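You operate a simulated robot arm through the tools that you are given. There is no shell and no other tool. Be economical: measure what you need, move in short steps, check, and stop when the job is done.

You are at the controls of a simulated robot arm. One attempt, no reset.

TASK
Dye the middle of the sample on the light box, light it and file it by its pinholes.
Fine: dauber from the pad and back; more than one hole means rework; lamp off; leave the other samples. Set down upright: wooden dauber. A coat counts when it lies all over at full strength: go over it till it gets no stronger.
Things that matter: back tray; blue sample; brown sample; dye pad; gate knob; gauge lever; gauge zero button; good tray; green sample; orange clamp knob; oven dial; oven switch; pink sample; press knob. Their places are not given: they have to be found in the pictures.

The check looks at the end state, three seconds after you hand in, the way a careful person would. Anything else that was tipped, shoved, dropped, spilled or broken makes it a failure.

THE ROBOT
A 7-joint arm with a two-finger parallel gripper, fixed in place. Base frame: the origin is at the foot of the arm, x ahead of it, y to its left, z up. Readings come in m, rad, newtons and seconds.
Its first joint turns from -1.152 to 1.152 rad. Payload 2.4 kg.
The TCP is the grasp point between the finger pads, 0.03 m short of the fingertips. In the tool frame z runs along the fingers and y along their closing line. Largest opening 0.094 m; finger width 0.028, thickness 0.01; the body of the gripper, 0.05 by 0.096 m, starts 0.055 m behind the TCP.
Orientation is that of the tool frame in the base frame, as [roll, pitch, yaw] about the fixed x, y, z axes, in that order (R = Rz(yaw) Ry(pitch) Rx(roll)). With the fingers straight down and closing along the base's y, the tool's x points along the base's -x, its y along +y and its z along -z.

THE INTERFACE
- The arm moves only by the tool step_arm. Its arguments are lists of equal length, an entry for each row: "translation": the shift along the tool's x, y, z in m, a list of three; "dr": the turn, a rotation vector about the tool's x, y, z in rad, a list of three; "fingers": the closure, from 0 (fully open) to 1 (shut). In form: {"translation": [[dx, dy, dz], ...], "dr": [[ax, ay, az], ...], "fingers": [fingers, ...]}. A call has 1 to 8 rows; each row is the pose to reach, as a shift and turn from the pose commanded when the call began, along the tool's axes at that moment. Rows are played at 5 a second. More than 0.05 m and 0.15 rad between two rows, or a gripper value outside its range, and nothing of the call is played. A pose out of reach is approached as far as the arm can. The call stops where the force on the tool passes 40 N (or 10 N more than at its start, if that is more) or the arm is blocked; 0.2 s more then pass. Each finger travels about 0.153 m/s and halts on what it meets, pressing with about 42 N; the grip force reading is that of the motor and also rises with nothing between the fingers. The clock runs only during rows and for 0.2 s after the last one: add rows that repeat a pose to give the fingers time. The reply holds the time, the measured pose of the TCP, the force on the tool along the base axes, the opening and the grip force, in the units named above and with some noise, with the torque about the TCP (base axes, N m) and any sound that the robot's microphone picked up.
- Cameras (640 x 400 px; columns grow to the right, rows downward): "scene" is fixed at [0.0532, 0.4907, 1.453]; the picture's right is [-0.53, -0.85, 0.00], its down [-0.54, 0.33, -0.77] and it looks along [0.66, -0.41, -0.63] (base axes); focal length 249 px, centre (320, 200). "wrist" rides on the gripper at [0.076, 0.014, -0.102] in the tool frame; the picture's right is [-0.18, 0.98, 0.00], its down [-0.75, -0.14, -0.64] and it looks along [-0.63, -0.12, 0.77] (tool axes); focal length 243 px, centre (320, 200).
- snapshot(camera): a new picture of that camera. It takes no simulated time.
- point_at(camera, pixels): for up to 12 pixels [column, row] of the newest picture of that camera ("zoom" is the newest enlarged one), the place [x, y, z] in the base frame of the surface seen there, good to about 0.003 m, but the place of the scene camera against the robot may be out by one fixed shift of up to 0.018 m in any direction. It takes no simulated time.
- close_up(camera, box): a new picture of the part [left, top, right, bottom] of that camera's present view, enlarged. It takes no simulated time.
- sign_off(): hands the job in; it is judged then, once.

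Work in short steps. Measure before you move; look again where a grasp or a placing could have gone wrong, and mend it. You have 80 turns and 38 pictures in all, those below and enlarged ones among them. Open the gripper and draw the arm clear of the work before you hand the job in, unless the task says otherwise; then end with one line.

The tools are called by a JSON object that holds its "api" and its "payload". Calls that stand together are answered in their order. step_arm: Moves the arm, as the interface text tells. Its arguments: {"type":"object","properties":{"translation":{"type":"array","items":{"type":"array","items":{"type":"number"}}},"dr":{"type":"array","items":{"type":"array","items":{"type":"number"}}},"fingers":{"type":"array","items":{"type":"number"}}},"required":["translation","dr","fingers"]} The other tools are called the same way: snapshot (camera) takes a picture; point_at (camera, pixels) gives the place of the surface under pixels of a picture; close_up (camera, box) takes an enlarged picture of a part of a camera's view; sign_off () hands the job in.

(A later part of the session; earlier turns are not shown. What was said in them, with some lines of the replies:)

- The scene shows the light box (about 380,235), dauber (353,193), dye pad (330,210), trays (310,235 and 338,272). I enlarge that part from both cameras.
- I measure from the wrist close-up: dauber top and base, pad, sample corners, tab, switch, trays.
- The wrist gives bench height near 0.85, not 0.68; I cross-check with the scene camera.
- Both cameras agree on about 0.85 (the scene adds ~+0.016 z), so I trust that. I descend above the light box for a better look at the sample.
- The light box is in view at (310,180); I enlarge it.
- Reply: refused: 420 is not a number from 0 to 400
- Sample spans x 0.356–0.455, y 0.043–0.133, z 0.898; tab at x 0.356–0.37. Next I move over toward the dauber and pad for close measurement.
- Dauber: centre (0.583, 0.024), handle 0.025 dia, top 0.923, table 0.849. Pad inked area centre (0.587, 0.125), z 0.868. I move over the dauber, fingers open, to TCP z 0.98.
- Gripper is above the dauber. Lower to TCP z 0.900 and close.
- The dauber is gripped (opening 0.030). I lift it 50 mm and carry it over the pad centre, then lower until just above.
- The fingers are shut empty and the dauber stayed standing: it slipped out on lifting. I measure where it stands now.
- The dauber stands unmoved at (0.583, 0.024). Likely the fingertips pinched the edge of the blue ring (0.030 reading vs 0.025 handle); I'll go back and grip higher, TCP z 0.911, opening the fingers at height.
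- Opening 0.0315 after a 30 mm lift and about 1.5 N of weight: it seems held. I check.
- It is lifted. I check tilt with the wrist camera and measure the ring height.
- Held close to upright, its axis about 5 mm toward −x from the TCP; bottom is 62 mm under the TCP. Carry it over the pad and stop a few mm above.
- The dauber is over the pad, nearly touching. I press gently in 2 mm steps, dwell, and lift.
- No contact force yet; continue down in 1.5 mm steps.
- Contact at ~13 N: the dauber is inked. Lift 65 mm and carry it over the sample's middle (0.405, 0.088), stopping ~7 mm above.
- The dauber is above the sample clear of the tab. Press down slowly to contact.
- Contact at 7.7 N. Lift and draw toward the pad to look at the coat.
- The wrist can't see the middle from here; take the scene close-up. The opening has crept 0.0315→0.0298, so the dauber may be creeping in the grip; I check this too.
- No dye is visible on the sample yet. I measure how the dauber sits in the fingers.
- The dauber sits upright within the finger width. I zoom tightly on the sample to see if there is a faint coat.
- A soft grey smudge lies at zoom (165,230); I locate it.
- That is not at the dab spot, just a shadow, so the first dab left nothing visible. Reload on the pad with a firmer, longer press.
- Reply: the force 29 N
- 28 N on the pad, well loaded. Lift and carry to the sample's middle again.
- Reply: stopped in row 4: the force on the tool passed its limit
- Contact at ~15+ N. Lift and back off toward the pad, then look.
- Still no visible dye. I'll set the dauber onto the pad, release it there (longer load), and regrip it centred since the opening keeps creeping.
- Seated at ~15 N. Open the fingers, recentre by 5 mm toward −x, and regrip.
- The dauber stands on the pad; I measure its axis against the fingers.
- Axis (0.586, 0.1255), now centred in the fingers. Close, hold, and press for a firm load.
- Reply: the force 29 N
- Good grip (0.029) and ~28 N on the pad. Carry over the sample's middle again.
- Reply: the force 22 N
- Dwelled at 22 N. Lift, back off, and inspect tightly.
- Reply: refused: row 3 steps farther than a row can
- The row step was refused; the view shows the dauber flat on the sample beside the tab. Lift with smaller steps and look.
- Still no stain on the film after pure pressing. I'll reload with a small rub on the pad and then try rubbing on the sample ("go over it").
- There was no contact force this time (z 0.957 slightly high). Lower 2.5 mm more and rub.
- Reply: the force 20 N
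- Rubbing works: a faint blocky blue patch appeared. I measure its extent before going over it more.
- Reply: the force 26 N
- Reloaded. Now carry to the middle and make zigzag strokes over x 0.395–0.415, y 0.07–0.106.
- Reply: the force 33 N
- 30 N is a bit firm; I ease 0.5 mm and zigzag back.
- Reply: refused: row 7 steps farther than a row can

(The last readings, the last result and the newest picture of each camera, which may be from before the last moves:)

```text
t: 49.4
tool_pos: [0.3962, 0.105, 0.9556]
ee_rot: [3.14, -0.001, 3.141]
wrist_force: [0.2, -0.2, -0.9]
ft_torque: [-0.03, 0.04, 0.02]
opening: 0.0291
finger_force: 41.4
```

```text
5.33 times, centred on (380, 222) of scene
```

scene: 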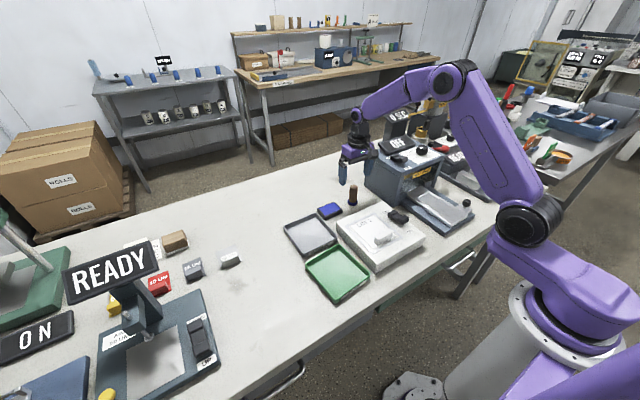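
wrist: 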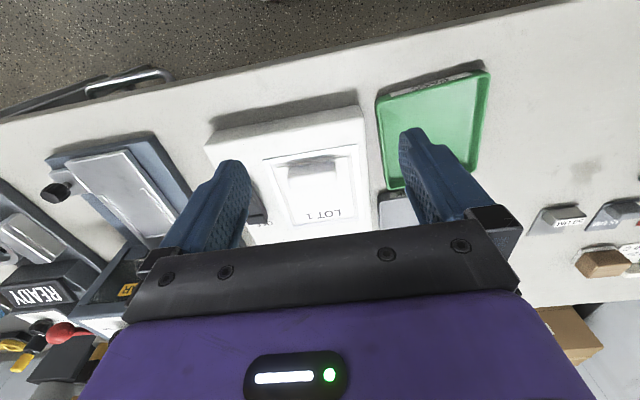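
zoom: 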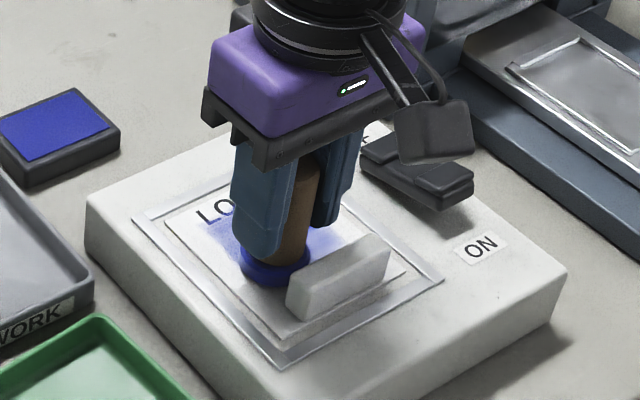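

The coat grew much stronger. Still in place with ~0 N at the end; lower 1.5 mm and zigzag again.

{"api": "step_arm", "payload": {"translation": [[0, -0.002, 0.0015], [0, -0.032, 0.0015], [-0.008, -0.032, 0.0015], [-0.008, 0, 0.0015], [-0.016, 0, 0.0015], [-0.016, -0.032, 0.0015], [-0.023, -0.032, 0.0015], [-0.023, 0, 0.0015]], "dr": [[0, 0, 0], [0, 0, 0], [0, 0, 0], [0, 0, 0], [0, 0, 0], [0, 0, 0], [0, 0, 0], [0, 0, 0]], "fingers": [1, 1, 1, 1, 1, 1, 1, 1]}}

{"api": "step_arm", "payload": {"translation": [[0, -0.016, -0.02], [0, -0.016, -0.06], [0, -0.016, -0.08], [-0.045, -0.006, -0.08], [-0.085, 0.004, -0.08], [-0.125, 0.014, -0.08], [-0.1684, 0.022, -0.08]], "dr": [[0, 0, 0], [0, 0, 0], [0, 0, 0], [0, 0, 0], [0, 0, 0], [0, 0, 0], [0, 0, 0]], "fingers": [1, 1, 1, 1, 1, 1, 1]}}

{"api": "close_up", "payload": {"camera": "scene", "box": [335, 185, 425, 260]}}

```text
t: 51.2
tool_pos: [0.4195, 0.1023, 0.9548]
ee_rot: [3.141, -0.001, 3.141]
wrist_force: [-0.3, -3.4, 5.7]
ft_torque: [-0.18, -0.08, -0.01]
opening: 0.0291
finger_force: 42.1
```

```text
t: 52.8
tool_pos: [0.5864, 0.1272, 1.0315]
ee_rot: [-3.141, -0.003, 3.141]
wrist_force: [-0.5, 1.0, -0.4]
ft_torque: [-0.02, 0.04, 0.0]
opening: 0.029
finger_force: 42.0
```

```text
5.33 times, centred on (380, 222) of scene
```

zoom: 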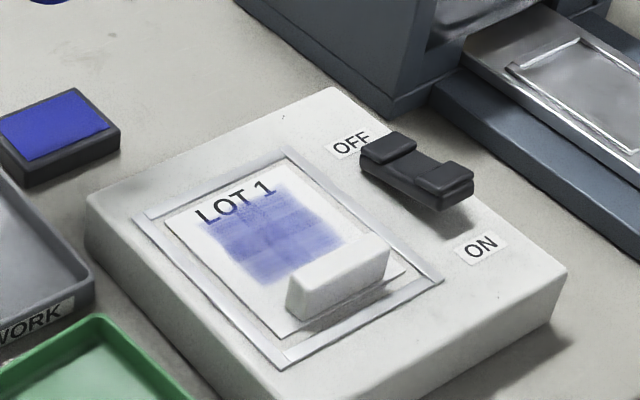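

A clear blue patch now covers the middle between lettering and tab, still pale. Reload and go over again, several passes.

{"api": "step_arm", "payload": {"translation": [[0, 0, 0.04], [0, 0, 0.08], [0, 0, 0.105], [0, 0, 0.1105], [0, 0.008, 0.1105], [0, -0.008, 0.1105], [0, 0.008, 0.1105], [0, 0, 0.1105]], "dr": [[0, 0, 0], [0, 0, 0], [0, 0, 0], [0, 0, 0], [0, 0, 0], [0, 0, 0], [0, 0, 0], [0, 0, 0]], "fingers": [1, 1, 1, 1, 1, 1, 1, 1]}}

{"api": "step_arm", "payload": {"translation": [[0, 0, -0.035], [0, 0, -0.075], [0.047, -0.01, -0.075], [0.094, -0.02, -0.075], [0.14, -0.03, -0.075], [0.1814, -0.038, -0.075], [0.1814, -0.038, -0.044], [0.1814, -0.038, -0.034]], "dr": [[0, 0, 0], [0, 0, 0], [0, 0, 0], [0, 0, 0], [0, 0, 0], [0, 0, 0], [0, 0, 0], [0, 0, 0]], "fingers": [1, 1, 1, 1, 1, 1, 1, 1]}}

{"api": "step_arm", "payload": {"translation": [[0, 0, 0.0025], [0, 0, 0.004], [0.01, -0.016, 0.004], [0.01, 0.016, 0.004], [0, 0.016, 0.004], [0, -0.016, 0.004], [-0.012, -0.016, 0.004], [-0.012, 0.016, 0.004]], "dr": [[0, 0, 0], [0, 0, 0], [0, 0, 0], [0, 0, 0], [0, 0, 0], [0, 0, 0], [0, 0, 0], [0, 0, 0]], "fingers": [1, 1, 1, 1, 1, 1, 1, 1]}}

```text
t: 54.6
tool_pos: [0.5855, 0.126, 0.9232]
ee_rot: [3.14, 0.002, -3.14]
wrist_force: [1.1, 4.4, 12.8]
ft_torque: [0.17, -0.11, 0.05]
opening: 0.029
finger_force: 41.7
```

```text
t: 56.4
tool_pos: [0.4065, 0.0869, 0.9574]
ee_rot: [3.141, -0.002, 3.141]
wrist_force: [0.1, -0.4, -0.9]
ft_torque: [-0.02, 0.02, 0.02]
opening: 0.029
finger_force: 42.2
```

```text
t: 58.2
tool_pos: [0.4198, 0.1029, 0.9551]
ee_rot: [3.139, -0.002, -3.141]
wrist_force: [-0.5, -0.2, -1.1]
ft_torque: [-0.02, 0.01, -0.01]
opening: 0.0293
finger_force: 42.1
```

Contact was marginal at the end; lower 2 mm and zigzag back.

{"api": "step_arm", "payload": {"translation": [[0, 0, 0.001], [0, -0.032, 0.002], [0.006, -0.032, 0.002], [0.006, 0, 0.002], [0.014, 0, 0.002], [0.014, -0.032, 0.002], [0.023, -0.032, 0.002], [0.023, 0, 0.002]], "dr": [[0, 0, 0], [0, 0, 0], [0, 0, 0], [0, 0, 0], [0, 0, 0], [0, 0, 0], [0, 0, 0], [0, 0, 0]], "fingers": [1, 1, 1, 1, 1, 1, 1, 1]}}

```text
t: 60.0
tool_pos: [0.3929, 0.1023, 0.9506]
ee_rot: [-3.14, -0.003, 3.14]
wrist_force: [-0.4, -12.5, 32.3]
ft_torque: [-0.62, -0.21, -0.06]
opening: 0.0294
finger_force: 42.8
```

32 N; good contact. Ease 0.7 mm and zigzag forward again.

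{"api": "step_arm", "payload": {"translation": [[0, -0.032, -0.0007], [-0.006, -0.032, -0.0007], [-0.006, 0, -0.0007], [-0.014, 0, -0.0007], [-0.014, -0.032, -0.0007], [-0.023, -0.032, -0.0007], [-0.023, 0, -0.0007], [-0.023, -0.016, -0.0007]], "dr": [[0, 0, 0], [0, 0, 0], [0, 0, 0], [0, 0, 0], [0, 0, 0], [0, 0, 0], [0, 0, 0], [0, 0, 0]], "fingers": [1, 1, 1, 1, 1, 1, 1, 1]}}

{"api": "step_arm", "payload": {"translation": [[0, 0, -0.02], [0, 0, -0.06], [0, 0, -0.08], [-0.045, 0.01, -0.08], [-0.085, 0.02, -0.08], [-0.125, 0.03, -0.08], [-0.1694, 0.038, -0.08]], "dr": [[0, 0, 0], [0, 0, 0], [0, 0, 0], [0, 0, 0], [0, 0, 0], [0, 0, 0], [0, 0, 0]], "fingers": [1, 1, 1, 1, 1, 1, 1]}}

{"api": "close_up", "payload": {"camera": "scene", "box": [335, 185, 425, 260]}}

```text
t: 61.8
tool_pos: [0.4199, 0.0911, 0.9524]
ee_rot: [3.14, 0.008, -3.141]
wrist_force: [1.8, 13.6, 31.9]
ft_torque: [0.57, -0.08, 0.01]
opening: 0.0291
finger_force: 41.6
```

```text
t: 63.4
tool_pos: [0.5862, 0.1262, 1.0311]
ee_rot: [3.141, -0.002, 3.141]
wrist_force: [-0.2, -0.1, -0.1]
ft_torque: [-0.01, 0.05, 0.0]
opening: 0.029
finger_force: 42.0
```

```text
5.33 times, centred on (380, 222) of scene
```

zoom: 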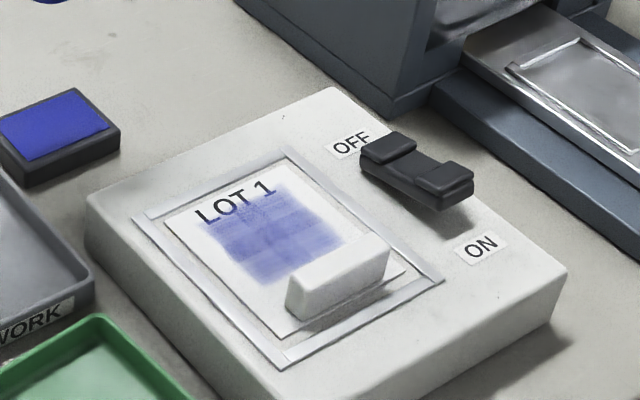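

A little stronger; banding remains. Another reload and full pass, with cross strokes too.

{"api": "step_arm", "payload": {"translation": [[0, 0, 0.04], [0, 0, 0.08], [0, 0, 0.105], [0, 0, 0.1095], [0, 0.008, 0.1095], [0, -0.008, 0.1095], [0, 0.008, 0.1095], [0, 0, 0.1095]], "dr": [[0, 0, 0], [0, 0, 0], [0, 0, 0], [0, 0, 0], [0, 0, 0], [0, 0, 0], [0, 0, 0], [0, 0, 0]], "fingers": [1, 1, 1, 1, 1, 1, 1, 1]}}

{"api": "step_arm", "payload": {"translation": [[0, 0, -0.035], [0, 0, -0.075], [0.047, -0.01, -0.075], [0.094, -0.02, -0.075], [0.14, -0.03, -0.075], [0.1814, -0.038, -0.075], [0.1814, -0.038, -0.044], [0.1814, -0.038, -0.034]], "dr": [[0, 0, 0], [0, 0, 0], [0, 0, 0], [0, 0, 0], [0, 0, 0], [0, 0, 0], [0, 0, 0], [0, 0, 0]], "fingers": [1, 1, 1, 1, 1, 1, 1, 1]}}

{"api": "step_arm", "payload": {"translation": [[0, 0, 0.003], [0, 0, 0.0045], [0.013, -0.018, 0.0045], [-0.012, -0.018, 0.0045], [-0.012, -0.006, 0.0045], [0.013, -0.006, 0.0045], [0.013, 0.006, 0.0045], [-0.012, 0.006, 0.0045]], "dr": [[0, 0, 0], [0, 0, 0], [0, 0, 0], [0, 0, 0], [0, 0, 0], [0, 0, 0], [0, 0, 0], [0, 0, 0]], "fingers": [1, 1, 1, 1, 1, 1, 1, 1]}}

```text
t: 65.2
tool_pos: [0.5863, 0.1293, 0.9223]
ee_rot: [3.139, 0.002, -3.14]
wrist_force: [-0.7, 6.7, 16.5]
ft_torque: [0.25, 0.03, -0.01]
opening: 0.0293
finger_force: 42.7
```

```text
t: 67.0
tool_pos: [0.4049, 0.0871, 0.9566]
ee_rot: [3.141, -0.003, 3.141]
wrist_force: [0.2, -0.2, -0.7]
ft_torque: [0.03, -0.01, -0.02]
opening: 0.0293
finger_force: 42.0
```

```text
t: 68.8
tool_pos: [0.4058, 0.0943, 0.9518]
ee_rot: [-3.141, -0.002, -3.139]
wrist_force: [-1.3, -0.7, 12.8]
ft_torque: [-0.01, -0.1, -0.02]
opening: 0.0293
finger_force: 42.3
stopped in row 8: the force on the tool passed its limit (the readings are from after the stop); the commanded pose is now the measured one
```

Force limit tripped on the last stroke at 12.8 N after; I continue from here, eased by 0.5 mm, with further strokes.

{"api": "step_arm", "payload": {"translation": [[-0.011, 0, -0.0005], [-0.011, 0.012, -0.0005], [0.013, 0.012, -0.0005], [0.013, -0.022, -0.0005], [0.005, -0.022, -0.0005], [0.005, 0.012, -0.0005], [-0.004, 0.012, -0.0005], [-0.004, -0.022, -0.0005]], "dr": [[0, 0, 0], [0, 0, 0], [0, 0, 0], [0, 0, 0], [0, 0, 0], [0, 0, 0], [0, 0, 0], [0, 0, 0]], "fingers": [1, 1, 1, 1, 1, 1, 1, 1]}}

{"api": "step_arm", "payload": {"translation": [[-0.008, 0, 0], [-0.008, 0.034, 0], [0, 0.034, 0], [0, 0, 0], [0.008, 0, 0], [0.008, 0.034, 0], [0.016, 0.034, 0], [0.016, 0, 0]], "dr": [[0, 0, 0], [0, 0, 0], [0, 0, 0], [0, 0, 0], [0, 0, 0], [0, 0, 0], [0, 0, 0], [0, 0, 0]], "fingers": [1, 1, 1, 1, 1, 1, 1, 1]}}

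{"api": "step_arm", "payload": {"translation": [[0, 0.016, -0.02], [0, 0.016, -0.06], [0, 0.016, -0.08], [-0.045, 0.025, -0.08], [-0.09, 0.035, -0.08], [-0.135, 0.045, -0.08], [-0.18, 0.053, -0.08]], "dr": [[0, 0, 0], [0, 0, 0], [0, 0, 0], [0, 0, 0], [0, 0, 0], [0, 0, 0], [0, 0, 0]], "fingers": [1, 1, 1, 1, 1, 1, 1]}}

{"api": "close_up", "payload": {"camera": "scene", "box": [335, 185, 425, 260]}}

```text
t: 70.6
tool_pos: [0.4084, 0.0718, 0.9546]
ee_rot: [-3.139, -0.007, -3.139]
wrist_force: [0.1, -0.3, -0.4]
ft_torque: [0.01, -0.04, -0.01]
opening: 0.0293
finger_force: 41.9
```

```text
t: 72.5
tool_pos: [0.3955, 0.0761, 0.9521]
ee_rot: [3.14, 0.003, -3.138]
wrist_force: [-3.3, 1.6, 16.3]
ft_torque: [0.06, 0.18, 0.0]
opening: 0.0292
finger_force: 42.0
stopped in row 8: the force on the tool passed its limit (the readings are from after the stop); the commanded pose is now the measured one
```

```text
t: 74.1
tool_pos: [0.5771, 0.1314, 1.0347]
ee_rot: [3.139, 0.001, -3.139]
wrist_force: [0.1, 0.6, -0.3]
ft_torque: [-0.01, 0.0, 0.0]
opening: 0.0292
finger_force: 41.6
```

```text
5.33 times, centred on (380, 222) of scene
```

zoom: 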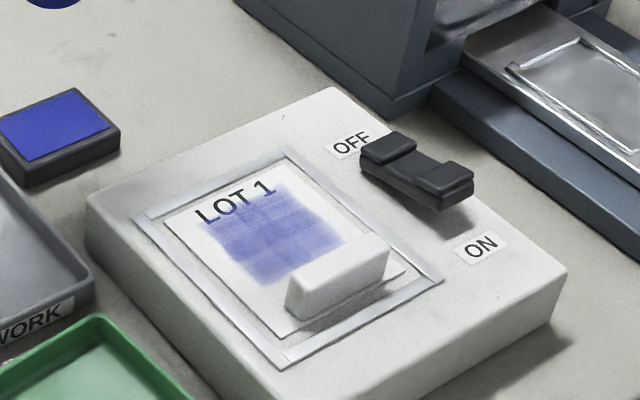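

The coat barely changed, near saturation. Tight zoom to judge evenness.

{"api": "close_up", "payload": {"camera": "scene", "box": [360, 210, 400, 240]}}

```text
13.33 times, centred on (380, 225) of scene
```

zoom: 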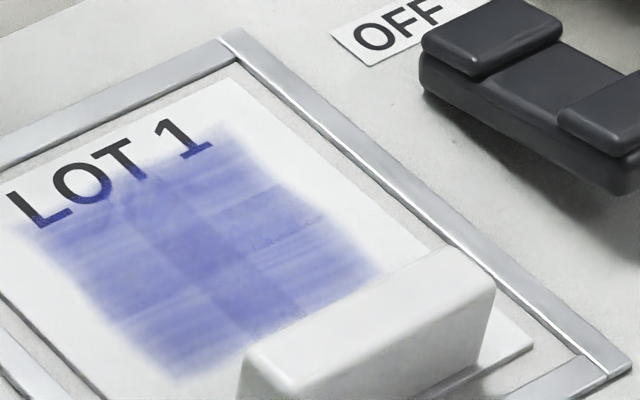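

The side columns and the band near the lettering are slightly paler than the centre. I locate those paler cells.

{"api": "point_at", "payload": {"camera": "zoom", "pixels": [[225, 130], [385, 270], [180, 380], [30, 230], [255, 285], [270, 210], [130, 290], [165, 335], [240, 165], [330, 260], [95, 240], [300, 310]]}}

{"api": "step_arm", "payload": {"translation": [[-0.009, -0.004, 0.04], [-0.009, -0.004, 0.08], [-0.009, -0.004, 0.106], [-0.009, -0.004, 0.1105], [-0.009, 0.006, 0.1105], [-0.009, -0.012, 0.1105], [-0.009, 0.006, 0.1105], [-0.009, -0.004, 0.1105]], "dr": [[0, 0, 0], [0, 0, 0], [0, 0, 0], [0, 0, 0], [0, 0, 0], [0, 0, 0], [0, 0, 0], [0, 0, 0]], "fingers": [1, 1, 1, 1, 1, 1, 1, 1]}}

```text
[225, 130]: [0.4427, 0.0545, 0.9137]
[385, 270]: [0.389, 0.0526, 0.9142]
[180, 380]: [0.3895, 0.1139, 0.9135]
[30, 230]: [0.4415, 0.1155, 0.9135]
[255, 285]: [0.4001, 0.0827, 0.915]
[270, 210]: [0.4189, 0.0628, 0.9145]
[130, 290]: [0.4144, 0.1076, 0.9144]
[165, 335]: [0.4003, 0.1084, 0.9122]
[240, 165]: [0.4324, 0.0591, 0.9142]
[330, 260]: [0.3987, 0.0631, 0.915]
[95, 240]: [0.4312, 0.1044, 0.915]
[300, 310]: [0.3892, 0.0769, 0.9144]
```

```text
t: 75.9
tool_pos: [0.5855, 0.1276, 0.9222]
ee_rot: [3.14, 0.001, -3.137]
wrist_force: [-0.5, -0.7, 0.3]
ft_torque: [-0.01, 0.0, 0.02]
opening: 0.0294
finger_force: 42.3
```

The dye field spans x 0.389–0.442, y 0.054–0.115, centred at (0.4155, 0.085), so my strokes were short of the far-x side. The last pad press had no force; press 2.5 mm deeper to load.

{"api": "step_arm", "payload": {"translation": [[0, 0, 0.0015], [0, 0, 0.0025], [0, 0.008, 0.0025], [0, -0.008, 0.0025], [0, 0.008, 0.0025], [0, 0, 0.0025]], "dr": [[0, 0, 0], [0, 0, 0], [0, 0, 0], [0, 0, 0], [0, 0, 0], [0, 0, 0]], "fingers": [1, 1, 1, 1, 1, 1]}}

{"api": "step_arm", "payload": {"translation": [[0, 0, -0.035], [0, 0, -0.077], [0.045, -0.01, -0.077], [0.09, -0.02, -0.077], [0.13, -0.03, -0.077], [0.169, -0.038, -0.077], [0.169, -0.038, -0.047], [0.169, -0.038, -0.036]], "dr": [[0, 0, 0], [0, 0, 0], [0, 0, 0], [0, 0, 0], [0, 0, 0], [0, 0, 0], [0, 0, 0], [0, 0, 0]], "fingers": [1, 1, 1, 1, 1, 1, 1, 1]}}

{"api": "step_arm", "payload": {"translation": [[0, 0, 0.003], [0, 0, 0.005], [0.012, -0.02, 0.005], [-0.013, -0.02, 0.005], [-0.013, -0.01, 0.005], [0.012, -0.01, 0.005], [0.012, 0.0, 0.005], [-0.013, 0.0, 0.005]], "dr": [[0, 0, 0], [0, 0, 0], [0, 0, 0], [0, 0, 0], [0, 0, 0], [0, 0, 0], [0, 0, 0], [0, 0, 0]], "fingers": [1, 1, 1, 1, 1, 1, 1, 1]}}

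```text
t: 77.1
tool_pos: [0.5875, 0.1259, 0.9233]
ee_rot: [-3.14, 0.004, 3.14]
wrist_force: [0.7, -0.3, 5.8]
ft_torque: [0.02, 0.05, -0.04]
opening: 0.0292
finger_force: 41.7
stopped in row 6: the force on the tool passed its limit (the readings are from after the stop); the commanded pose is now the measured one
```

```text
t: 78.9
tool_pos: [0.4189, 0.0882, 0.9576]
ee_rot: [-3.14, 0.004, 3.139]
wrist_force: [0.8, -0.4, -0.2]
ft_torque: [-0.02, 0.02, -0.02]
opening: 0.0294
finger_force: 42.1
```

```text
t: 80.7
tool_pos: [0.4252, 0.0898, 0.9516]
ee_rot: [-3.138, 0.001, 3.141]
wrist_force: [-0.4, 0.3, 14.0]
ft_torque: [-0.04, -0.04, -0.03]
opening: 0.0288
finger_force: 42.0
stopped in row 8: the force on the tool passed its limit (the readings are from after the stop); the commanded pose is now the measured one
```

Loaded and stroked. I continue slightly eased, covering the rest of the field.

{"api": "step_arm", "payload": {"translation": [[0, 0, -0.0006], [-0.003, 0.008, -0.0006], [0.023, 0.008, -0.0006], [0.023, 0.016, -0.0006], [-0.003, 0.016, -0.0006], [-0.003, -0.022, -0.0006], [0.005, -0.022, -0.0006], [0.005, 0.016, -0.0006]], "dr": [[0, 0, 0], [0, 0, 0], [0, 0, 0], [0, 0, 0], [0, 0, 0], [0, 0, 0], [0, 0, 0], [0, 0, 0]], "fingers": [1, 1, 1, 1, 1, 1, 1, 1]}}

{"api": "step_arm", "payload": {"translation": [[0.008, 0, 0], [0.008, -0.038, 0], [0.018, -0.038, 0], [0.018, 0, 0], [0.008, 0, 0], [0.008, -0.038, 0], [-0.008, -0.038, 0], [-0.008, 0, 0]], "dr": [[0, 0, 0], [0, 0, 0], [0, 0, 0], [0, 0, 0], [0, 0, 0], [0, 0, 0], [0, 0, 0], [0, 0, 0]], "fingers": [1, 1, 1, 1, 1, 1, 1, 1]}}

```text
t: 82.5
tool_pos: [0.4204, 0.1066, 0.9521]
ee_rot: [-3.14, -0.005, 3.14]
wrist_force: [-0.3, -2.8, 6.7]
ft_torque: [-0.15, -0.09, 0.0]
opening: 0.0296
finger_force: 42.3
```

```text
t: 84.3
tool_pos: [0.4291, 0.1034, 0.9533]
ee_rot: [-3.141, -0.002, -3.142]
wrist_force: [0.5, -0.2, -1.1]
ft_torque: [-0.01, 0.0, 0.04]
opening: 0.0293
finger_force: 42.1
```

Contact faded at the end; lower 1.2 mm and repeat the strokes.

{"api": "step_arm", "payload": {"translation": [[0, -0.002, 0.0012], [0, -0.04, 0.0012], [0.009, -0.04, 0.0012], [0.009, 0, 0.0012], [0.018, 0, 0.0012], [0.018, -0.04, 0.0012], [0.026, -0.04, 0.0012], [0.026, 0, 0.0012]], "dr": [[0, 0, 0], [0, 0, 0], [0, 0, 0], [0, 0, 0], [0, 0, 0], [0, 0, 0], [0, 0, 0], [0, 0, 0]], "fingers": [1, 1, 1, 1, 1, 1, 1, 1]}}

```text
t: 85.3
tool_pos: [0.4206, 0.0762, 0.9512]
ee_rot: [-3.139, 0.005, 3.137]
wrist_force: [-1.1, 3.5, 12.6]
ft_torque: [0.28, 0.04, -0.01]
opening: 0.0292
finger_force: 42.1
stopped in row 4: the force on the tool passed its limit (the readings are from after the stop); the commanded pose is now the measured one
```

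Tripped at the turn; continue eased by 0.4 mm.

{"api": "step_arm", "payload": {"translation": [[0, 0.028, -0.0004], [0.008, 0.028, -0.0004], [0.008, -0.009, -0.0004], [0.018, -0.009, -0.0004], [0.018, 0.028, -0.0004], [0.008, 0.028, -0.0004], [-0.007, 0.028, -0.0004], [-0.007, -0.009, -0.0004]], "dr": [[0, 0, 0], [0, 0, 0], [0, 0, 0], [0, 0, 0], [0, 0, 0], [0, 0, 0], [0, 0, 0], [0, 0, 0]], "fingers": [1, 1, 1, 1, 1, 1, 1, 1]}}

{"api": "step_arm", "payload": {"translation": [[0, 0.01, -0.02], [0, 0.01, -0.06], [0, 0.01, -0.08], [-0.04, 0.025, -0.08], [-0.08, 0.04, -0.08], [-0.12, 0.05, -0.08], [-0.158, 0.0575, -0.08]], "dr": [[0, 0, 0], [0, 0, 0], [0, 0, 0], [0, 0, 0], [0, 0, 0], [0, 0, 0], [0, 0, 0]], "fingers": [1, 1, 1, 1, 1, 1, 1]}}

{"api": "close_up", "payload": {"camera": "scene", "box": [360, 210, 400, 240]}}

```text
t: 87.1
tool_pos: [0.4298, 0.0689, 0.9521]
ee_rot: [-3.139, 0.003, 3.136]
wrist_force: [0.8, -0.6, 0.0]
ft_torque: [0.02, -0.01, 0.0]
opening: 0.0292
finger_force: 42.4
```

```text
t: 88.7
tool_pos: [0.5878, 0.1203, 1.0328]
ee_rot: [-3.137, 0.004, 3.135]
wrist_force: [0.3, 0.1, -0.7]
ft_torque: [-0.02, 0.01, -0.02]
opening: 0.0293
finger_force: 42.4
```

```text
13.33 times, centred on (380, 225) of scene
```

zoom: 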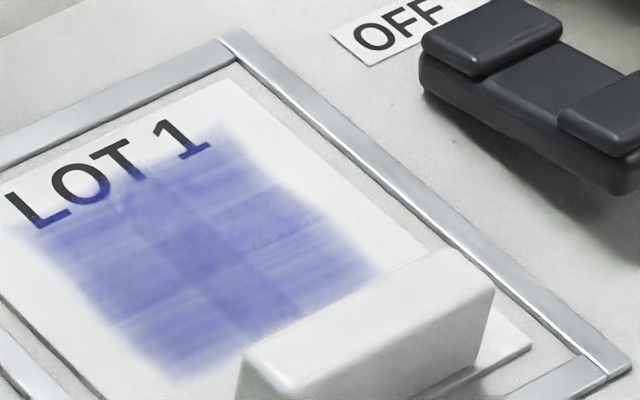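

No stronger than before: the coat is saturated (the brush texture is inherent). Now I return the dauber to its original spot (0.581, 0.0245), lowering to just above the bench.

{"api": "step_arm", "payload": {"translation": [[0.002, -0.045, 0], [0.0046, -0.09, 0.0], [0.0046, -0.1, 0.02], [0.0046, -0.1, 0.06], [0.0046, -0.1, 0.1], [0.0046, -0.1, 0.122], [0.0046, -0.1, 0.122]], "dr": [[0, 0, 0], [0, 0, 0], [0, 0, 0], [0, 0, 0], [0, 0, 0], [0, 0, 0], [0, 0, 0]], "fingers": [1, 1, 1, 1, 1, 1, 1]}}

{"api": "step_arm", "payload": {"translation": [[0, 0, 0.002], [0, 0, 0.004], [0, 0, 0.006], [0, 0, 0.006]], "dr": [[0, 0, 0], [0, 0, 0], [0, 0, 0], [0, 0, 0]], "fingers": [1, 1, 1, 1]}}

```text
t: 90.3
tool_pos: [0.5818, 0.0236, 0.91]
ee_rot: [-3.138, 0.002, 3.136]
wrist_force: [0.6, -0.1, -1.1]
ft_torque: [-0.02, 0.0, -0.02]
opening: 0.0292
finger_force: 42.1
```

```text
t: 91.3
tool_pos: [0.5824, 0.0224, 0.9038]
ee_rot: [-3.138, 0.001, 3.136]
wrist_force: [-0.5, 0.1, -1.6]
ft_torque: [-0.01, 0.01, 0.01]
opening: 0.0292
finger_force: 42.2
```

No contact yet at 0.9036 commanded; continue down slowly to touch.

{"api": "step_arm", "payload": {"translation": [[0, 0, 0.001], [0, 0, 0.002], [0, 0, 0.0028], [0, 0, 0.0028]], "dr": [[0, 0, 0], [0, 0, 0], [0, 0, 0], [0, 0, 0]], "fingers": [1, 1, 1, 1]}}

```text
t: 92.2
tool_pos: [0.5836, 0.0219, 0.9029]
ee_rot: [-3.138, 0.009, 3.137]
wrist_force: [-2.0, -0.6, 8.6]
ft_torque: [0.08, 0.23, 0.0]
opening: 0.0295
finger_force: 41.6
stopped in row 4: the force on the tool passed its limit (the readings are from after the stop); the commanded pose is now the measured one
```

Seated. Open gradually and rise straight up.

{"api": "step_arm", "payload": {"translation": [[0, 0, 0], [0, 0, 0], [0, 0, 0], [0, 0, 0], [0, 0, -0.03], [0, 0, -0.07], [0, 0, -0.11]], "dr": [[0, 0, 0], [0, 0, 0], [0, 0, 0], [0, 0, 0], [0, 0, 0], [0, 0, 0], [0, 0, 0]], "fingers": [0.66, 0.6, 0.3, 0.1, 0.1, 0.1, 0.1]}}

{"api": "close_up", "payload": {"camera": "scene", "box": [310, 150, 430, 250]}}

```text
t: 93.8
tool_pos: [0.5782, 0.0248, 1.0148]
ee_rot: [-3.137, 0.007, 3.136]
wrist_force: [-0.2, 0.0, 0.0]
ft_torque: [0.01, 0.0, 0.03]
opening: 0.0846
finger_force: 0.1
```

```text
4.00 times, centred on (370, 200) of scene
```

zoom: 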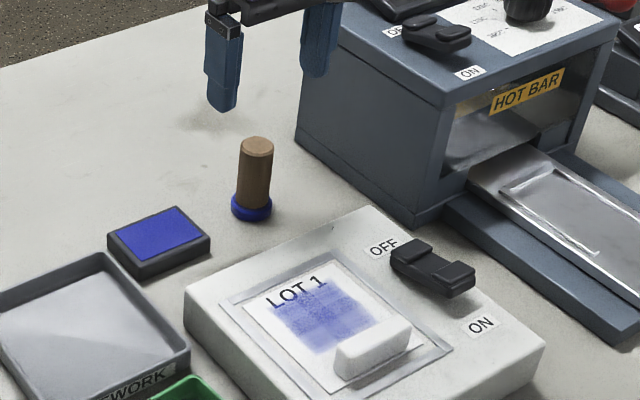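

Dauber stands upright. The OFF end of the rocker is down (z 0.915), ON end up at (0.377, −0.0025, 0.925). I level the tool, close the fingers and move above the ON end.

{"api": "step_arm", "payload": {"translation": [[0.045, -0.005, 0], [0.09, -0.012, 0], [0.135, -0.02, 0], [0.175, -0.026, 0.005], [0.206, -0.027, 0.015], [0.206, -0.027, 0.015]], "dr": [[0, 0, 0], [-0.0046, 0.007, -0.0056], [-0.0046, 0.007, -0.0056], [-0.0046, 0.007, -0.0056], [-0.0046, 0.007, -0.0056], [-0.0046, 0.007, -0.0056]], "fingers": [0.5, 1, 1, 1, 1, 1]}}

{"api": "point_at", "payload": {"camera": "zoom", "pixels": [[460, 268], [446, 272], [470, 290], [410, 245], [432, 258]]}}

```text
t: 95.2
tool_pos: [0.374, -0.0015, 0.9971]
ee_rot: [3.141, 0.0, 3.138]
wrist_force: [0.2, 1.0, 0.1]
ft_torque: [0.04, -0.01, 0.02]
opening: 0.0
finger_force: 33.0
```

```text
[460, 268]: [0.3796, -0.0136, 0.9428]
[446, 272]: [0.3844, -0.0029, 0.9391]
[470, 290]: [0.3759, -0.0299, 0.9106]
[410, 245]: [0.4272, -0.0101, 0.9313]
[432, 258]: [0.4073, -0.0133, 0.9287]
```

Aligned near the ON end (centre ~(0.379, −0.007)). Descend and press ~10 mm slowly.

{"api": "step_arm", "payload": {"translation": [[-0.002, -0.0045, 0.025], [-0.002, -0.0045, 0.038], [-0.002, -0.0045, 0.042], [-0.002, -0.0045, 0.045], [-0.002, -0.0045, 0.048], [-0.002, -0.0045, 0.051], [-0.002, -0.0045, 0.053]], "dr": [[0, 0, 0], [0, 0, 0], [0, 0, 0], [0, 0, 0], [0, 0, 0], [0, 0, 0], [0, 0, 0]], "fingers": [1, 1, 1, 1, 1, 1, 1]}}

```text
t: 96.6
tool_pos: [0.3785, -0.0068, 0.9472]
ee_rot: [3.14, 0.0, -3.14]
wrist_force: [-6.7, 0.3, 19.3]
ft_torque: [0.02, -0.08, 0.0]
opening: 0.0
finger_force: 33.1
stopped in row 7: the force on the tool passed its limit (the readings are from after the stop); the commanded pose is now the measured one
```

Bottomed out at z 0.947 (stop). Rise straight and back so the sample is visible; then look.

{"api": "step_arm", "payload": {"translation": [[0, 0, -0.02], [0, 0, -0.06], [0, 0, -0.1], [0, -0.02, -0.14]], "dr": [[0, 0, 0], [0, 0, 0], [0, 0, 0], [0, 0, 0]], "fingers": [1, 1, 1, 1]}}

{"api": "close_up", "payload": {"camera": "scene", "box": [355, 205, 415, 250]}}

```text
t: 97.6
tool_pos: [0.3795, -0.03, 1.0881]
ee_rot: [3.14, -0.002, 3.141]
wrist_force: [-0.5, -0.3, -1.0]
ft_torque: [-0.01, 0.0, 0.02]
opening: 0.0
finger_force: 32.8
```

```text
8.89 times, centred on (385, 228) of scene
```

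zoom: 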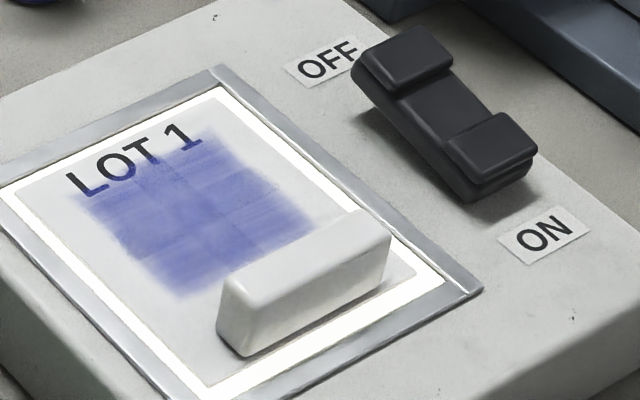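

Lamp is on (rim glows). I need a closer look for pinholes: move the wrist camera about 22 cm above the dye patch with fingers open.

{"api": "step_arm", "payload": {"translation": [[-0.004, 0.035, 0], [-0.008, 0.075, 0.015], [-0.0135, 0.11, 0.045], [-0.0135, 0.12, 0.086], [-0.0135, 0.12, 0.086]], "dr": [[0, 0, 0], [0, 0, 0], [0, 0, 0], [0, 0, 0], [0, 0, 0]], "fingers": [0.5, 0, 0, 0, 0]}}

{"api": "close_up", "payload": {"camera": "wrist", "box": [265, 90, 375, 160]}}

```text
t: 98.8
tool_pos: [0.3897, 0.0914, 1.0047]
ee_rot: [3.14, 0.0, -3.141]
wrist_force: [-0.4, -0.3, 0.7]
ft_torque: [0.0, -0.01, 0.01]
opening: 0.0941
finger_force: 0.3
```

```text
5.71 times, centred on (320, 125) of wrist
```

zoom: 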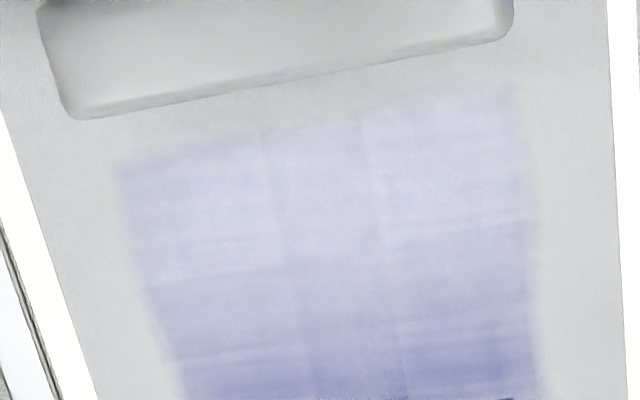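

Some surface glare here and part is cut off, no holes seen clearly. The scene camera has no glare, so I move the arm aside and zoom very tightly there.

{"api": "step_arm", "payload": {"translation": [[0, -0.02, -0.04], [0, -0.06, -0.06], [0, -0.1, -0.06]], "dr": [[0, 0, 0], [0, 0, 0], [0, 0, 0]], "fingers": [0, 0, 0]}}

{"api": "close_up", "payload": {"camera": "scene", "box": [357, 218, 389, 240]}}

```text
t: 99.6
tool_pos: [0.3931, -0.0058, 1.0629]
ee_rot: [3.139, -0.001, -3.142]
wrist_force: [-0.4, 0.5, -0.6]
ft_torque: [0.03, 0.03, -0.01]
opening: 0.0938
finger_force: 0.1
```

```text
16.00 times, centred on (373, 229) of scene
```

zoom: 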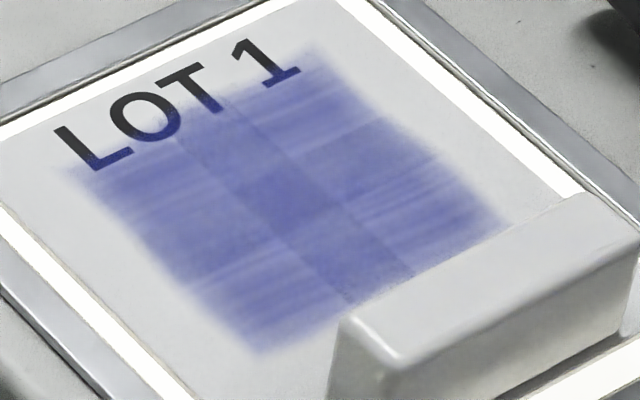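

No bright pinholes are visible yet, but the coat still looks streaky toward the corners, and holes might only show at full strength. I have budget for one more vigorous round, so I fetch the dauber again (at (0.582, 0.0235)).

{"api": "step_arm", "payload": {"translation": [[-0.047, 0.008, 0], [-0.094, 0.015, 0], [-0.141, 0.023, 0], [-0.19, 0.0303, 0], [-0.19, 0.0303, 0.045], [-0.19, 0.0303, 0.09], [-0.19, 0.0303, 0.09]], "dr": [[0, 0, 0], [0, 0, 0], [0, 0, 0], [0, 0, 0], [0, 0, 0], [0, 0, 0], [0, 0, 0]], "fingers": [0, 0, 0, 0, 0, 0, 0]}}

{"api": "step_arm", "payload": {"translation": [[0, 0, 0.035], [0, 0, 0.0645], [0, 0, 0.0645], [0, 0, 0.0645], [0, 0, 0.0645], [0, 0, 0.0645], [0, 0, 0.05], [0, 0, 0.035]], "dr": [[0, 0, 0], [0, 0, 0], [0, 0, 0], [0, 0, 0], [0, 0, 0], [0, 0, 0], [0, 0, 0], [0, 0, 0]], "fingers": [0, 0, 0, 0.5, 1, 1, 1, 1]}}

```text
t: 101.2
tool_pos: [0.5812, 0.0201, 0.972]
ee_rot: [3.141, 0.001, -3.141]
wrist_force: [-0.4, 0.1, 0.6]
ft_torque: [-0.01, 0.01, -0.03]
opening: 0.0939
finger_force: 0.1
```

```text
t: 103.0
tool_pos: [0.5816, 0.022, 0.937]
ee_rot: [3.139, -0.001, 3.141]
wrist_force: [-0.2, -1.2, -0.8]
ft_torque: [0.03, -0.03, 0.0]
opening: 0.0316
finger_force: 42.3
```

Held again (0.0316). Load on the pad with rubbing.

{"api": "step_arm", "payload": {"translation": [[0, 0, -0.027], [-0.002, 0.035, -0.027], [-0.003, 0.075, -0.027], [-0.004, 0.1015, -0.02], [-0.004, 0.1015, 0.007], [-0.004, 0.1015, 0.012], [-0.004, 0.1015, 0.0125], [-0.004, 0.1015, 0.0125]], "dr": [[0, 0, 0], [0, 0, 0], [0, 0, 0], [0, 0, 0], [0, 0, 0], [0, 0, 0], [0, 0, 0], [0, 0, 0]], "fingers": [1, 1, 1, 1, 1, 1, 1, 1]}}

{"api": "step_arm", "payload": {"translation": [[0, 0.008, 0], [0, -0.008, 0], [0, 0.008, 0], [0, -0.008, 0], [0, 0, 0]], "dr": [[0, 0, 0], [0, 0, 0], [0, 0, 0], [0, 0, 0], [0, 0, 0]], "fingers": [1, 1, 1, 1, 1]}}

```text
t: 104.8
tool_pos: [0.5861, 0.1258, 0.9239]
ee_rot: [3.139, 0.0, -3.14]
wrist_force: [-2.8, -0.7, 10.5]
ft_torque: [-0.05, 0.13, 0.01]
opening: 0.0314
finger_force: 41.2
```

```text
t: 106.0
tool_pos: [0.5856, 0.125, 0.9255]
ee_rot: [3.14, -0.002, 3.14]
wrist_force: [0.0, -0.6, -0.5]
ft_torque: [-0.01, -0.01, 0.01]
opening: 0.0314
finger_force: 42.0
```

Loaded. Carry over and stroke around the corners and edges of the field.

{"api": "step_arm", "payload": {"translation": [[0, 0, -0.035], [0, 0, -0.077], [0.045, -0.01, -0.077], [0.09, -0.02, -0.077], [0.13, -0.03, -0.077], [0.171, -0.039, -0.077], [0.171, -0.039, -0.045], [0.171, -0.039, -0.033]], "dr": [[0, 0, 0], [0, 0, 0], [0, 0, 0], [0, 0, 0], [0, 0, 0], [0, 0, 0], [0, 0, 0], [0, 0, 0]], "fingers": [1, 1, 1, 1, 1, 1, 1, 1]}}

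{"api": "step_arm", "payload": {"translation": [[0, 0, 0.003], [0, 0, 0.0045], [0.016, -0.02, 0.0045], [-0.015, -0.02, 0.0045], [-0.015, 0.02, 0.0045], [0.016, 0.02, 0.0045], [0.016, -0.02, 0.0045], [-0.015, -0.02, 0.0045]], "dr": [[0, 0, 0], [0, 0, 0], [0, 0, 0], [0, 0, 0], [0, 0, 0], [0, 0, 0], [0, 0, 0], [0, 0, 0]], "fingers": [1, 1, 1, 1, 1, 1, 1, 1]}}

```text
t: 107.8
tool_pos: [0.4145, 0.086, 0.9569]
ee_rot: [3.139, 0.0, -3.141]
wrist_force: [0.4, -0.4, -0.1]
ft_torque: [-0.01, 0.01, 0.0]
opening: 0.0313
finger_force: 41.9
```

```text
t: 109.6
tool_pos: [0.4287, 0.065, 0.9531]
ee_rot: [3.141, -0.003, 3.14]
wrist_force: [-0.9, 0.1, 0.4]
ft_torque: [0.0, 0.0, 0.01]
opening: 0.0295
finger_force: 41.7
```

Contact light; lower 1.3 mm and go round again.

{"api": "step_arm", "payload": {"translation": [[0, 0.0, 0.0013], [0, 0.04, 0.0013], [0.009, 0.04, 0.0013], [0.009, 0, 0.0013], [0.018, 0, 0.0013], [0.018, 0.04, 0.0013], [0.029, 0.04, 0.0013], [0.029, 0, 0.0013]], "dr": [[0, 0, 0], [0, 0, 0], [0, 0, 0], [0, 0, 0], [0, 0, 0], [0, 0, 0], [0, 0, 0], [0, 0, 0]], "fingers": [1, 1, 1, 1, 1, 1, 1, 1]}}

```text
t: 110.5
tool_pos: [0.4225, 0.0964, 0.951]
ee_rot: [3.133, 0.01, -3.134]
wrist_force: [-1.2, -4.6, 14.6]
ft_torque: [-0.37, 0.09, 0.02]
opening: 0.0292
finger_force: 42.4
stopped in row 4: the force on the tool passed its limit (the readings are from after the stop); the commanded pose is now the measured one
```

Force trip at a turn; continue eased, levelling the tool.

{"api": "step_arm", "payload": {"translation": [[0, 0, -0.0006], [0, -0.03, -0.0006], [0.01, -0.03, -0.0006], [0.01, 0.01, -0.0006], [0.022, 0.01, -0.0006], [0.022, -0.03, -0.0006], [-0.007, -0.03, -0.0006], [-0.007, 0.01, -0.0006]], "dr": [[0.0086, 0.01, 0.0076], [0.0086, 0.01, 0.0076], [0.0086, 0.01, 0.0076], [0.0086, 0.01, 0.0076], [0.0086, 0.01, 0.0076], [0.0086, 0.01, 0.0076], [0.0086, 0.01, 0.0076], [0.0086, 0.01, 0.0076]], "fingers": [1, 1, 1, 1, 1, 1, 1, 1]}}

{"api": "step_arm", "payload": {"translation": [[0, 0, 0.0004], [0, -0.04, 0.0004], [0.014, -0.04, 0.0004], [0.014, 0, 0.0004], [0.029, 0, 0.0004], [0.029, -0.04, 0.0004], [0.015, -0.02, 0.0004]], "dr": [[0, 0, 0], [0, 0, 0], [0, 0, 0], [0, 0, 0], [0, 0, 0], [0, 0, 0], [0, 0, 0]], "fingers": [1, 1, 1, 1, 1, 1, 1]}}

```text
t: 112.0
tool_pos: [0.4055, 0.0675, 0.9517]
ee_rot: [-3.14, -0.006, -3.142]
wrist_force: [-3.0, 0.6, 16.0]
ft_torque: [0.07, -0.07, 0.02]
opening: 0.0291
finger_force: 42.2
stopped in row 7: the force on the tool passed its limit (the readings are from after the stop); the commanded pose is now the measured one
```

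```text
t: 112.7
tool_pos: [0.4068, 0.0354, 0.9523]
ee_rot: [3.141, 0.012, -3.134]
wrist_force: [0.6, 8.3, 2.6]
ft_torque: [0.42, 0.11, -0.02]
opening: 0.0292
finger_force: 42.3
stopped in row 3: the force on the tool passed its limit (the readings are from after the stop); the commanded pose is now the measured one
```

The previous stop shifted the second batch: the dauber wandered to y 0.035, near the frame. Lift off at once, level, retreat toward the dauber's spot and inspect.

{"api": "step_arm", "payload": {"translation": [[0, 0, -0.02], [0, 0, -0.06], [0, 0, -0.085], [-0.045, -0.003, -0.085], [-0.09, -0.006, -0.085], [-0.135, -0.009, -0.085], [-0.176, -0.012, -0.085], [-0.176, -0.012, -0.085]], "dr": [[0, 0, 0], [0, 0.012, 0.0076], [0, 0.012, 0.0076], [0, 0.012, 0.0076], [0, 0.012, 0.0076], [0, 0.012, 0.0076], [0, 0.012, 0.0076], [0, 0.012, 0.0076]], "fingers": [1, 1, 1, 1, 1, 1, 1, 1]}}

{"api": "close_up", "payload": {"camera": "scene", "box": [354, 215, 394, 242]}}

```text
t: 114.5
tool_pos: [0.5831, 0.0271, 1.04]
ee_rot: [3.14, -0.001, -3.141]
wrist_force: [0.1, 0.9, 0.6]
ft_torque: [0.01, 0.02, -0.02]
opening: 0.0291
finger_force: 42.1
```

```text
14.81 times, centred on (374, 228) of scene
```

zoom: 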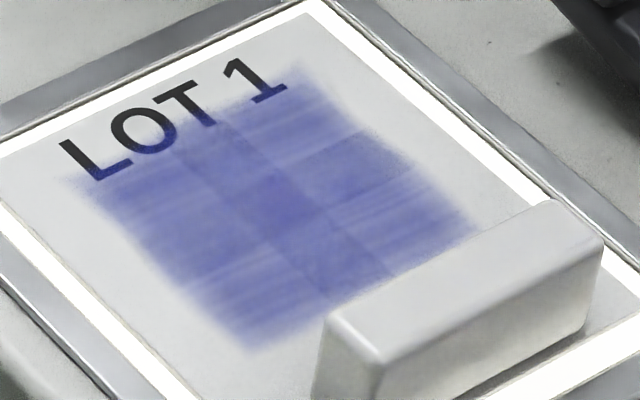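

Film hasn't moved and the coat is no stronger: saturated, and with the lamp on no bright pinhole shows, so it passes. Return the dauber: descend and feel for the bench.

{"api": "step_arm", "payload": {"translation": [[0, -0.001, 0.045], [0, -0.001, 0.09], [0, -0.001, 0.125], [0, -0.001, 0.13], [0, -0.001, 0.13]], "dr": [[0, 0, 0], [0, 0, 0], [0, 0, 0], [0, 0, 0], [0, 0, 0]], "fingers": [1, 1, 1, 1, 1]}}

{"api": "step_arm", "payload": {"translation": [[0, 0, 0.001], [0, 0, 0.002], [0, 0, 0.003], [0, 0, 0.004], [0, 0, 0.005], [0, 0, 0.006]], "dr": [[0, 0, 0], [0, 0, 0], [0, 0, 0], [0, 0, 0], [0, 0, 0], [0, 0, 0]], "fingers": [1, 1, 1, 1, 1, 1]}}

```text
t: 115.7
tool_pos: [0.5817, 0.0216, 0.9099]
ee_rot: [3.14, 0.003, -3.141]
wrist_force: [-0.1, 0.0, -0.5]
ft_torque: [0.0, -0.01, -0.02]
opening: 0.0294
finger_force: 42.0
```

```text
t: 117.1
tool_pos: [0.5818, 0.0226, 0.9033]
ee_rot: [3.141, 0.002, 3.14]
wrist_force: [-5.1, -2.2, 13.0]
ft_torque: [-0.12, 0.1, -0.06]
opening: 0.0291
finger_force: 42.1
```

Seated at 13 N. Release, rise, then go with closed fingers above the OFF end of the rocker (0.422, −0.007).

{"api": "step_arm", "payload": {"translation": [[0, 0, 0], [0, 0, 0], [0, 0, 0], [0, 0, 0], [0, 0, -0.03], [0, 0, -0.07], [0, 0, -0.11]], "dr": [[0, 0, 0], [0, 0, 0], [0, 0, 0], [0, 0, 0], [0, 0, 0], [0, 0, 0], [0, 0, 0]], "fingers": [0.66, 0.6, 0.3, 0.1, 0.1, 0.1, 0.1]}}

{"api": "step_arm", "payload": {"translation": [[0.04, -0.007, 0], [0.08, -0.015, 0], [0.12, -0.022, 0], [0.16, -0.0295, 0.01], [0.16, -0.0295, 0.012]], "dr": [[0, 0, 0], [0, 0, 0], [0, 0, 0], [0, 0, 0], [0, 0, 0]], "fingers": [0.5, 1, 1, 1, 1]}}

```text
t: 118.7
tool_pos: [0.5801, 0.0247, 1.0136]
ee_rot: [3.138, 0.0, -3.141]
wrist_force: [-0.6, 0.2, 0.1]
ft_torque: [-0.04, 0.0, -0.02]
opening: 0.0846
finger_force: 0.0
```

```text
t: 119.9
tool_pos: [0.4209, -0.0053, 1.0028]
ee_rot: [3.14, 0.002, 3.14]
wrist_force: [0.3, 0.2, -0.9]
ft_torque: [-0.02, 0.0, -0.01]
opening: 0.0
finger_force: 32.6
```

Press the OFF end, then rise.

{"api": "step_arm", "payload": {"translation": [[-0.002, -0.001, 0.025], [-0.002, -0.001, 0.042], [-0.002, -0.001, 0.046], [-0.002, -0.001, 0.049], [-0.002, -0.001, 0.052], [-0.002, -0.001, 0.055], [-0.002, -0.001, 0.057]], "dr": [[0, 0, 0], [0, 0, 0], [0, 0, 0], [0, 0, 0], [0, 0, 0], [0, 0, 0], [0, 0, 0]], "fingers": [1, 1, 1, 1, 1, 1, 1]}}

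{"api": "step_arm", "payload": {"translation": [[0, 0, -0.04], [0, 0, -0.08], [0, 0.03, -0.1], [0.02, 0.06, -0.1], [0.04, 0.09, -0.1], [0.055, 0.095, -0.1], [0.055, 0.095, -0.1], [0.055, 0.095, -0.1]], "dr": [[0, 0, 0], [0, 0, 0.14], [0, 0, 0.28], [0, 0, 0.42], [0, 0, 0.56], [0, 0, 0.7], [0, 0, 0.84], [0, 0, 0.98]], "fingers": [1, 0.5, 0, 0, 0, 0, 0, 0]}}

```text
t: 121.4
tool_pos: [0.4247, -0.0092, 0.9464]
ee_rot: [3.139, 0.001, -3.141]
wrist_force: [-0.6, -0.4, 7.8]
ft_torque: [0.02, 0.16, -0.02]
opening: 0.0
finger_force: 32.9
stopped in row 7: the force on the tool passed its limit (the readings are from after the stop); the commanded pose is now the measured one
```

```text
t: 123.2
tool_pos: [0.3698, 0.0867, 1.047]
ee_rot: [3.14, 0.001, 2.159]
wrist_force: [-0.2, 0.4, -0.1]
ft_torque: [-0.01, 0.02, -0.04]
opening: 0.0939
finger_force: 0.0
```

The rocker took the press. Finish the quarter turn and take one picture: lamp state, dauber, and tab position.

{"api": "step_arm", "payload": {"translation": [[0, 0, 0], [0, 0, 0], [0, 0, 0], [0, 0, 0], [0, 0, 0]], "dr": [[0, 0, 0.14], [0, 0, 0.28], [0, 0, 0.42], [0, 0, 0.56], [0, 0, 0.589]], "fingers": [0, 0, 0, 0, 0]}}

{"api": "close_up", "payload": {"camera": "scene", "box": [335, 180, 425, 260]}}

```text
t: 124.4
tool_pos: [0.3689, 0.0865, 1.0473]
ee_rot: [3.139, -0.001, 1.571]
wrist_force: [0.0, -0.4, 0.3]
ft_torque: [-0.01, -0.01, 0.02]
opening: 0.094
finger_force: 0.0
```

```text
5.00 times, centred on (380, 220) of scene
```

zoom: 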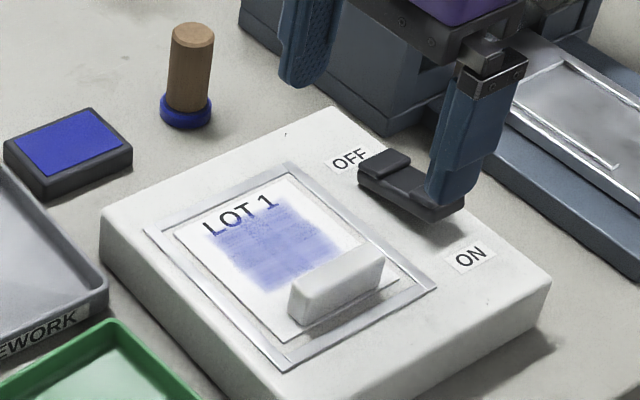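

Lamp is off, dauber upright. I locate the tab top, film corners and pass tray.

{"api": "point_at", "payload": {"camera": "zoom", "pixels": [[292, 288], [372, 248], [383, 258], [306, 296], [338, 272], [180, 237], [285, 180], [398, 283], [280, 338], [110, 330], [130, 370], [340, 290]]}}

{"api": "point_at", "payload": {"camera": "scene", "pixels": [[308, 262], [345, 247], [368, 275], [338, 302], [338, 275], [330, 268]]}}

```text
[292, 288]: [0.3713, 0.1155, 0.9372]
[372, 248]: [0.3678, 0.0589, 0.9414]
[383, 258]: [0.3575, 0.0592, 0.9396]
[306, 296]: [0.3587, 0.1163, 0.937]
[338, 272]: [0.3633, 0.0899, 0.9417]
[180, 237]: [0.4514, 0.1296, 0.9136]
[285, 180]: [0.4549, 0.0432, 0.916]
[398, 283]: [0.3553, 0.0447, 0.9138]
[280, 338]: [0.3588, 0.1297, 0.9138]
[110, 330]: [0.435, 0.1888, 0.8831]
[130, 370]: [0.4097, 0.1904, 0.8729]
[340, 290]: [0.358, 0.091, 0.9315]
```

```text
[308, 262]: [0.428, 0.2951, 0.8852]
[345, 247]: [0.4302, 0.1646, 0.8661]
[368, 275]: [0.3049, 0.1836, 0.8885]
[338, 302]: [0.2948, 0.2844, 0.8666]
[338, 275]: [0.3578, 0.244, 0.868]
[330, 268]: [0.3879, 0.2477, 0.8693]
```

Tab: centre (0.364, 0.087), 13 mm thick along x, top 0.924. Pass tray interior centre about (0.366, 0.240), floor 0.852. I go down over the tab (TCP z 0.934), grip and lift 20 mm.

{"api": "step_arm", "payload": {"translation": [[0.001, -0.0055, 0.045], [0.001, -0.0055, 0.085], [0.001, -0.0055, 0.1124], [0.001, -0.0055, 0.1124], [0.001, -0.0055, 0.1124], [0.001, -0.0055, 0.1124], [0.001, -0.0055, 0.1124], [0.001, -0.0055, 0.1]], "dr": [[0, 0, 0], [0, 0, 0], [0, 0, 0], [0, 0, 0], [0, 0, 0], [0, 0, 0], [0, 0, 0], [0, 0, 0]], "fingers": [0.5, 0.5, 0.5, 0.5, 1, 1, 1, 1]}}

{"api": "step_arm", "payload": {"translation": [[0, 0, -0.02], [0, 0, -0.05], [0, 0, -0.05]], "dr": [[0, 0, 0], [0, 0, 0], [0, 0, 0]], "fingers": [1, 1, 1]}}

```text
t: 126.2
tool_pos: [0.3615, 0.0883, 0.9478]
ee_rot: [-3.141, -0.001, 1.573]
wrist_force: [-0.2, -0.6, -0.8]
ft_torque: [0.0, -0.02, 0.0]
opening: 0.0149
finger_force: 41.9
```

```text
t: 127.0
tool_pos: [0.3633, 0.0887, 0.9952]
ee_rot: [3.14, -0.002, 1.572]
wrist_force: [0.4, 0.1, -0.5]
ft_torque: [-0.01, 0.0, 0.0]
opening: 0.0144
finger_force: 42.1
```

Tab held (0.0144). Carry to over the pass tray, tab at (0.331, 0.2405), and lower to ~8 mm above the floor, then slowly feel down.

{"api": "step_arm", "payload": {"translation": [[0.04, -0.008, 0], [0.08, -0.017, 0], [0.12, -0.025, 0], [0.1537, -0.0332, 0], [0.1537, -0.0332, 0.04], [0.1537, -0.0332, 0.08], [0.1537, -0.0332, 0.1], [0.1537, -0.0332, 0.1]], "dr": [[0, 0, 0], [0, 0, 0], [0, 0, 0], [0, 0, 0], [0, 0, 0], [0, 0, 0], [0, 0, 0], [0, 0, 0]], "fingers": [1, 1, 1, 1, 1, 1, 1, 1]}}

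{"api": "step_arm", "payload": {"translation": [[0, 0, 0.002], [0, 0, 0.004], [0, 0, 0.006], [0, 0, 0.008], [0, 0, 0.009]], "dr": [[0, 0, 0], [0, 0, 0], [0, 0, 0], [0, 0, 0], [0, 0, 0]], "fingers": [1, 1, 1, 1, 1]}}

```text
t: 128.8
tool_pos: [0.3324, 0.242, 0.8994]
ee_rot: [3.14, 0.0, 1.573]
wrist_force: [0.7, -0.4, 0.0]
ft_torque: [-0.01, 0.01, -0.03]
opening: 0.0144
finger_force: 41.8
```

```text
t: 130.0
tool_pos: [0.3304, 0.2415, 0.8898]
ee_rot: [3.136, -0.002, 1.573]
wrist_force: [-0.6, 1.4, 38.7]
ft_torque: [0.05, -0.01, 0.02]
opening: 0.0145
finger_force: 42.1
```

Firmly on the floor (39 N). Ease 1 mm, open a little, and rise straight up.

{"api": "step_arm", "payload": {"translation": [[0, 0, -0.0015], [0, 0, -0.0015], [0, 0, -0.0015], [0, 0, -0.0015], [0, 0, -0.03], [0, 0, -0.07], [0, 0, -0.11], [0, 0, -0.15]], "dr": [[0, 0, 0], [0, 0, 0], [0, 0, 0], [0, 0, 0], [0, 0, 0], [0, 0, 0], [0, 0, 0], [0, 0, 0]], "fingers": [1, 0.76, 0.72, 0.72, 0.72, 0.72, 0.5, 0]}}

{"api": "step_arm", "payload": {"translation": [[-0.04, 0, -0.02], [-0.08, 0, -0.04], [-0.12, 0, -0.06], [-0.16, 0, -0.08]], "dr": [[0, 0, 0], [0, 0, 0], [0, 0, 0], [0, 0, 0]], "fingers": [0, 0, 0, 0]}}

{"api": "close_up", "payload": {"camera": "scene", "box": [280, 170, 440, 310]}}

```text
t: 131.8
tool_pos: [0.3318, 0.2421, 1.043]
ee_rot: [-3.141, -0.001, 1.572]
wrist_force: [-0.5, 0.1, -0.8]
ft_torque: [-0.01, 0.02, -0.01]
opening: 0.0941
finger_force: 0.0
```

```text
t: 132.8
tool_pos: [0.3288, 0.0859, 1.1207]
ee_rot: [-3.141, -0.002, 1.573]
wrist_force: [0.6, 0.0, -0.5]
ft_torque: [0.02, -0.02, 0.01]
opening: 0.0941
finger_force: 0.0
```

```text
2.86 times, centred on (360, 240) of scene
```

zoom: 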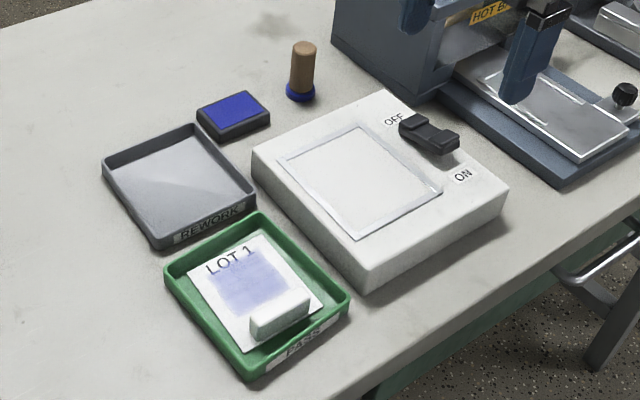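

The sample lies in the PASS tray, the lamp is off, the dauber stands upright beside the pad and the arm is clear with open fingers; I hand in.

{"api": "sign_off", "payload": {}}

```text
The job is handed in.
```

I dyed the middle of the LOT 1 sample until it got no stronger and lit it. I saw no pinholes, though glare and the tab hid part of the field, and filed it in the PASS tray with the lamp off and the dauber upright beside the pad.
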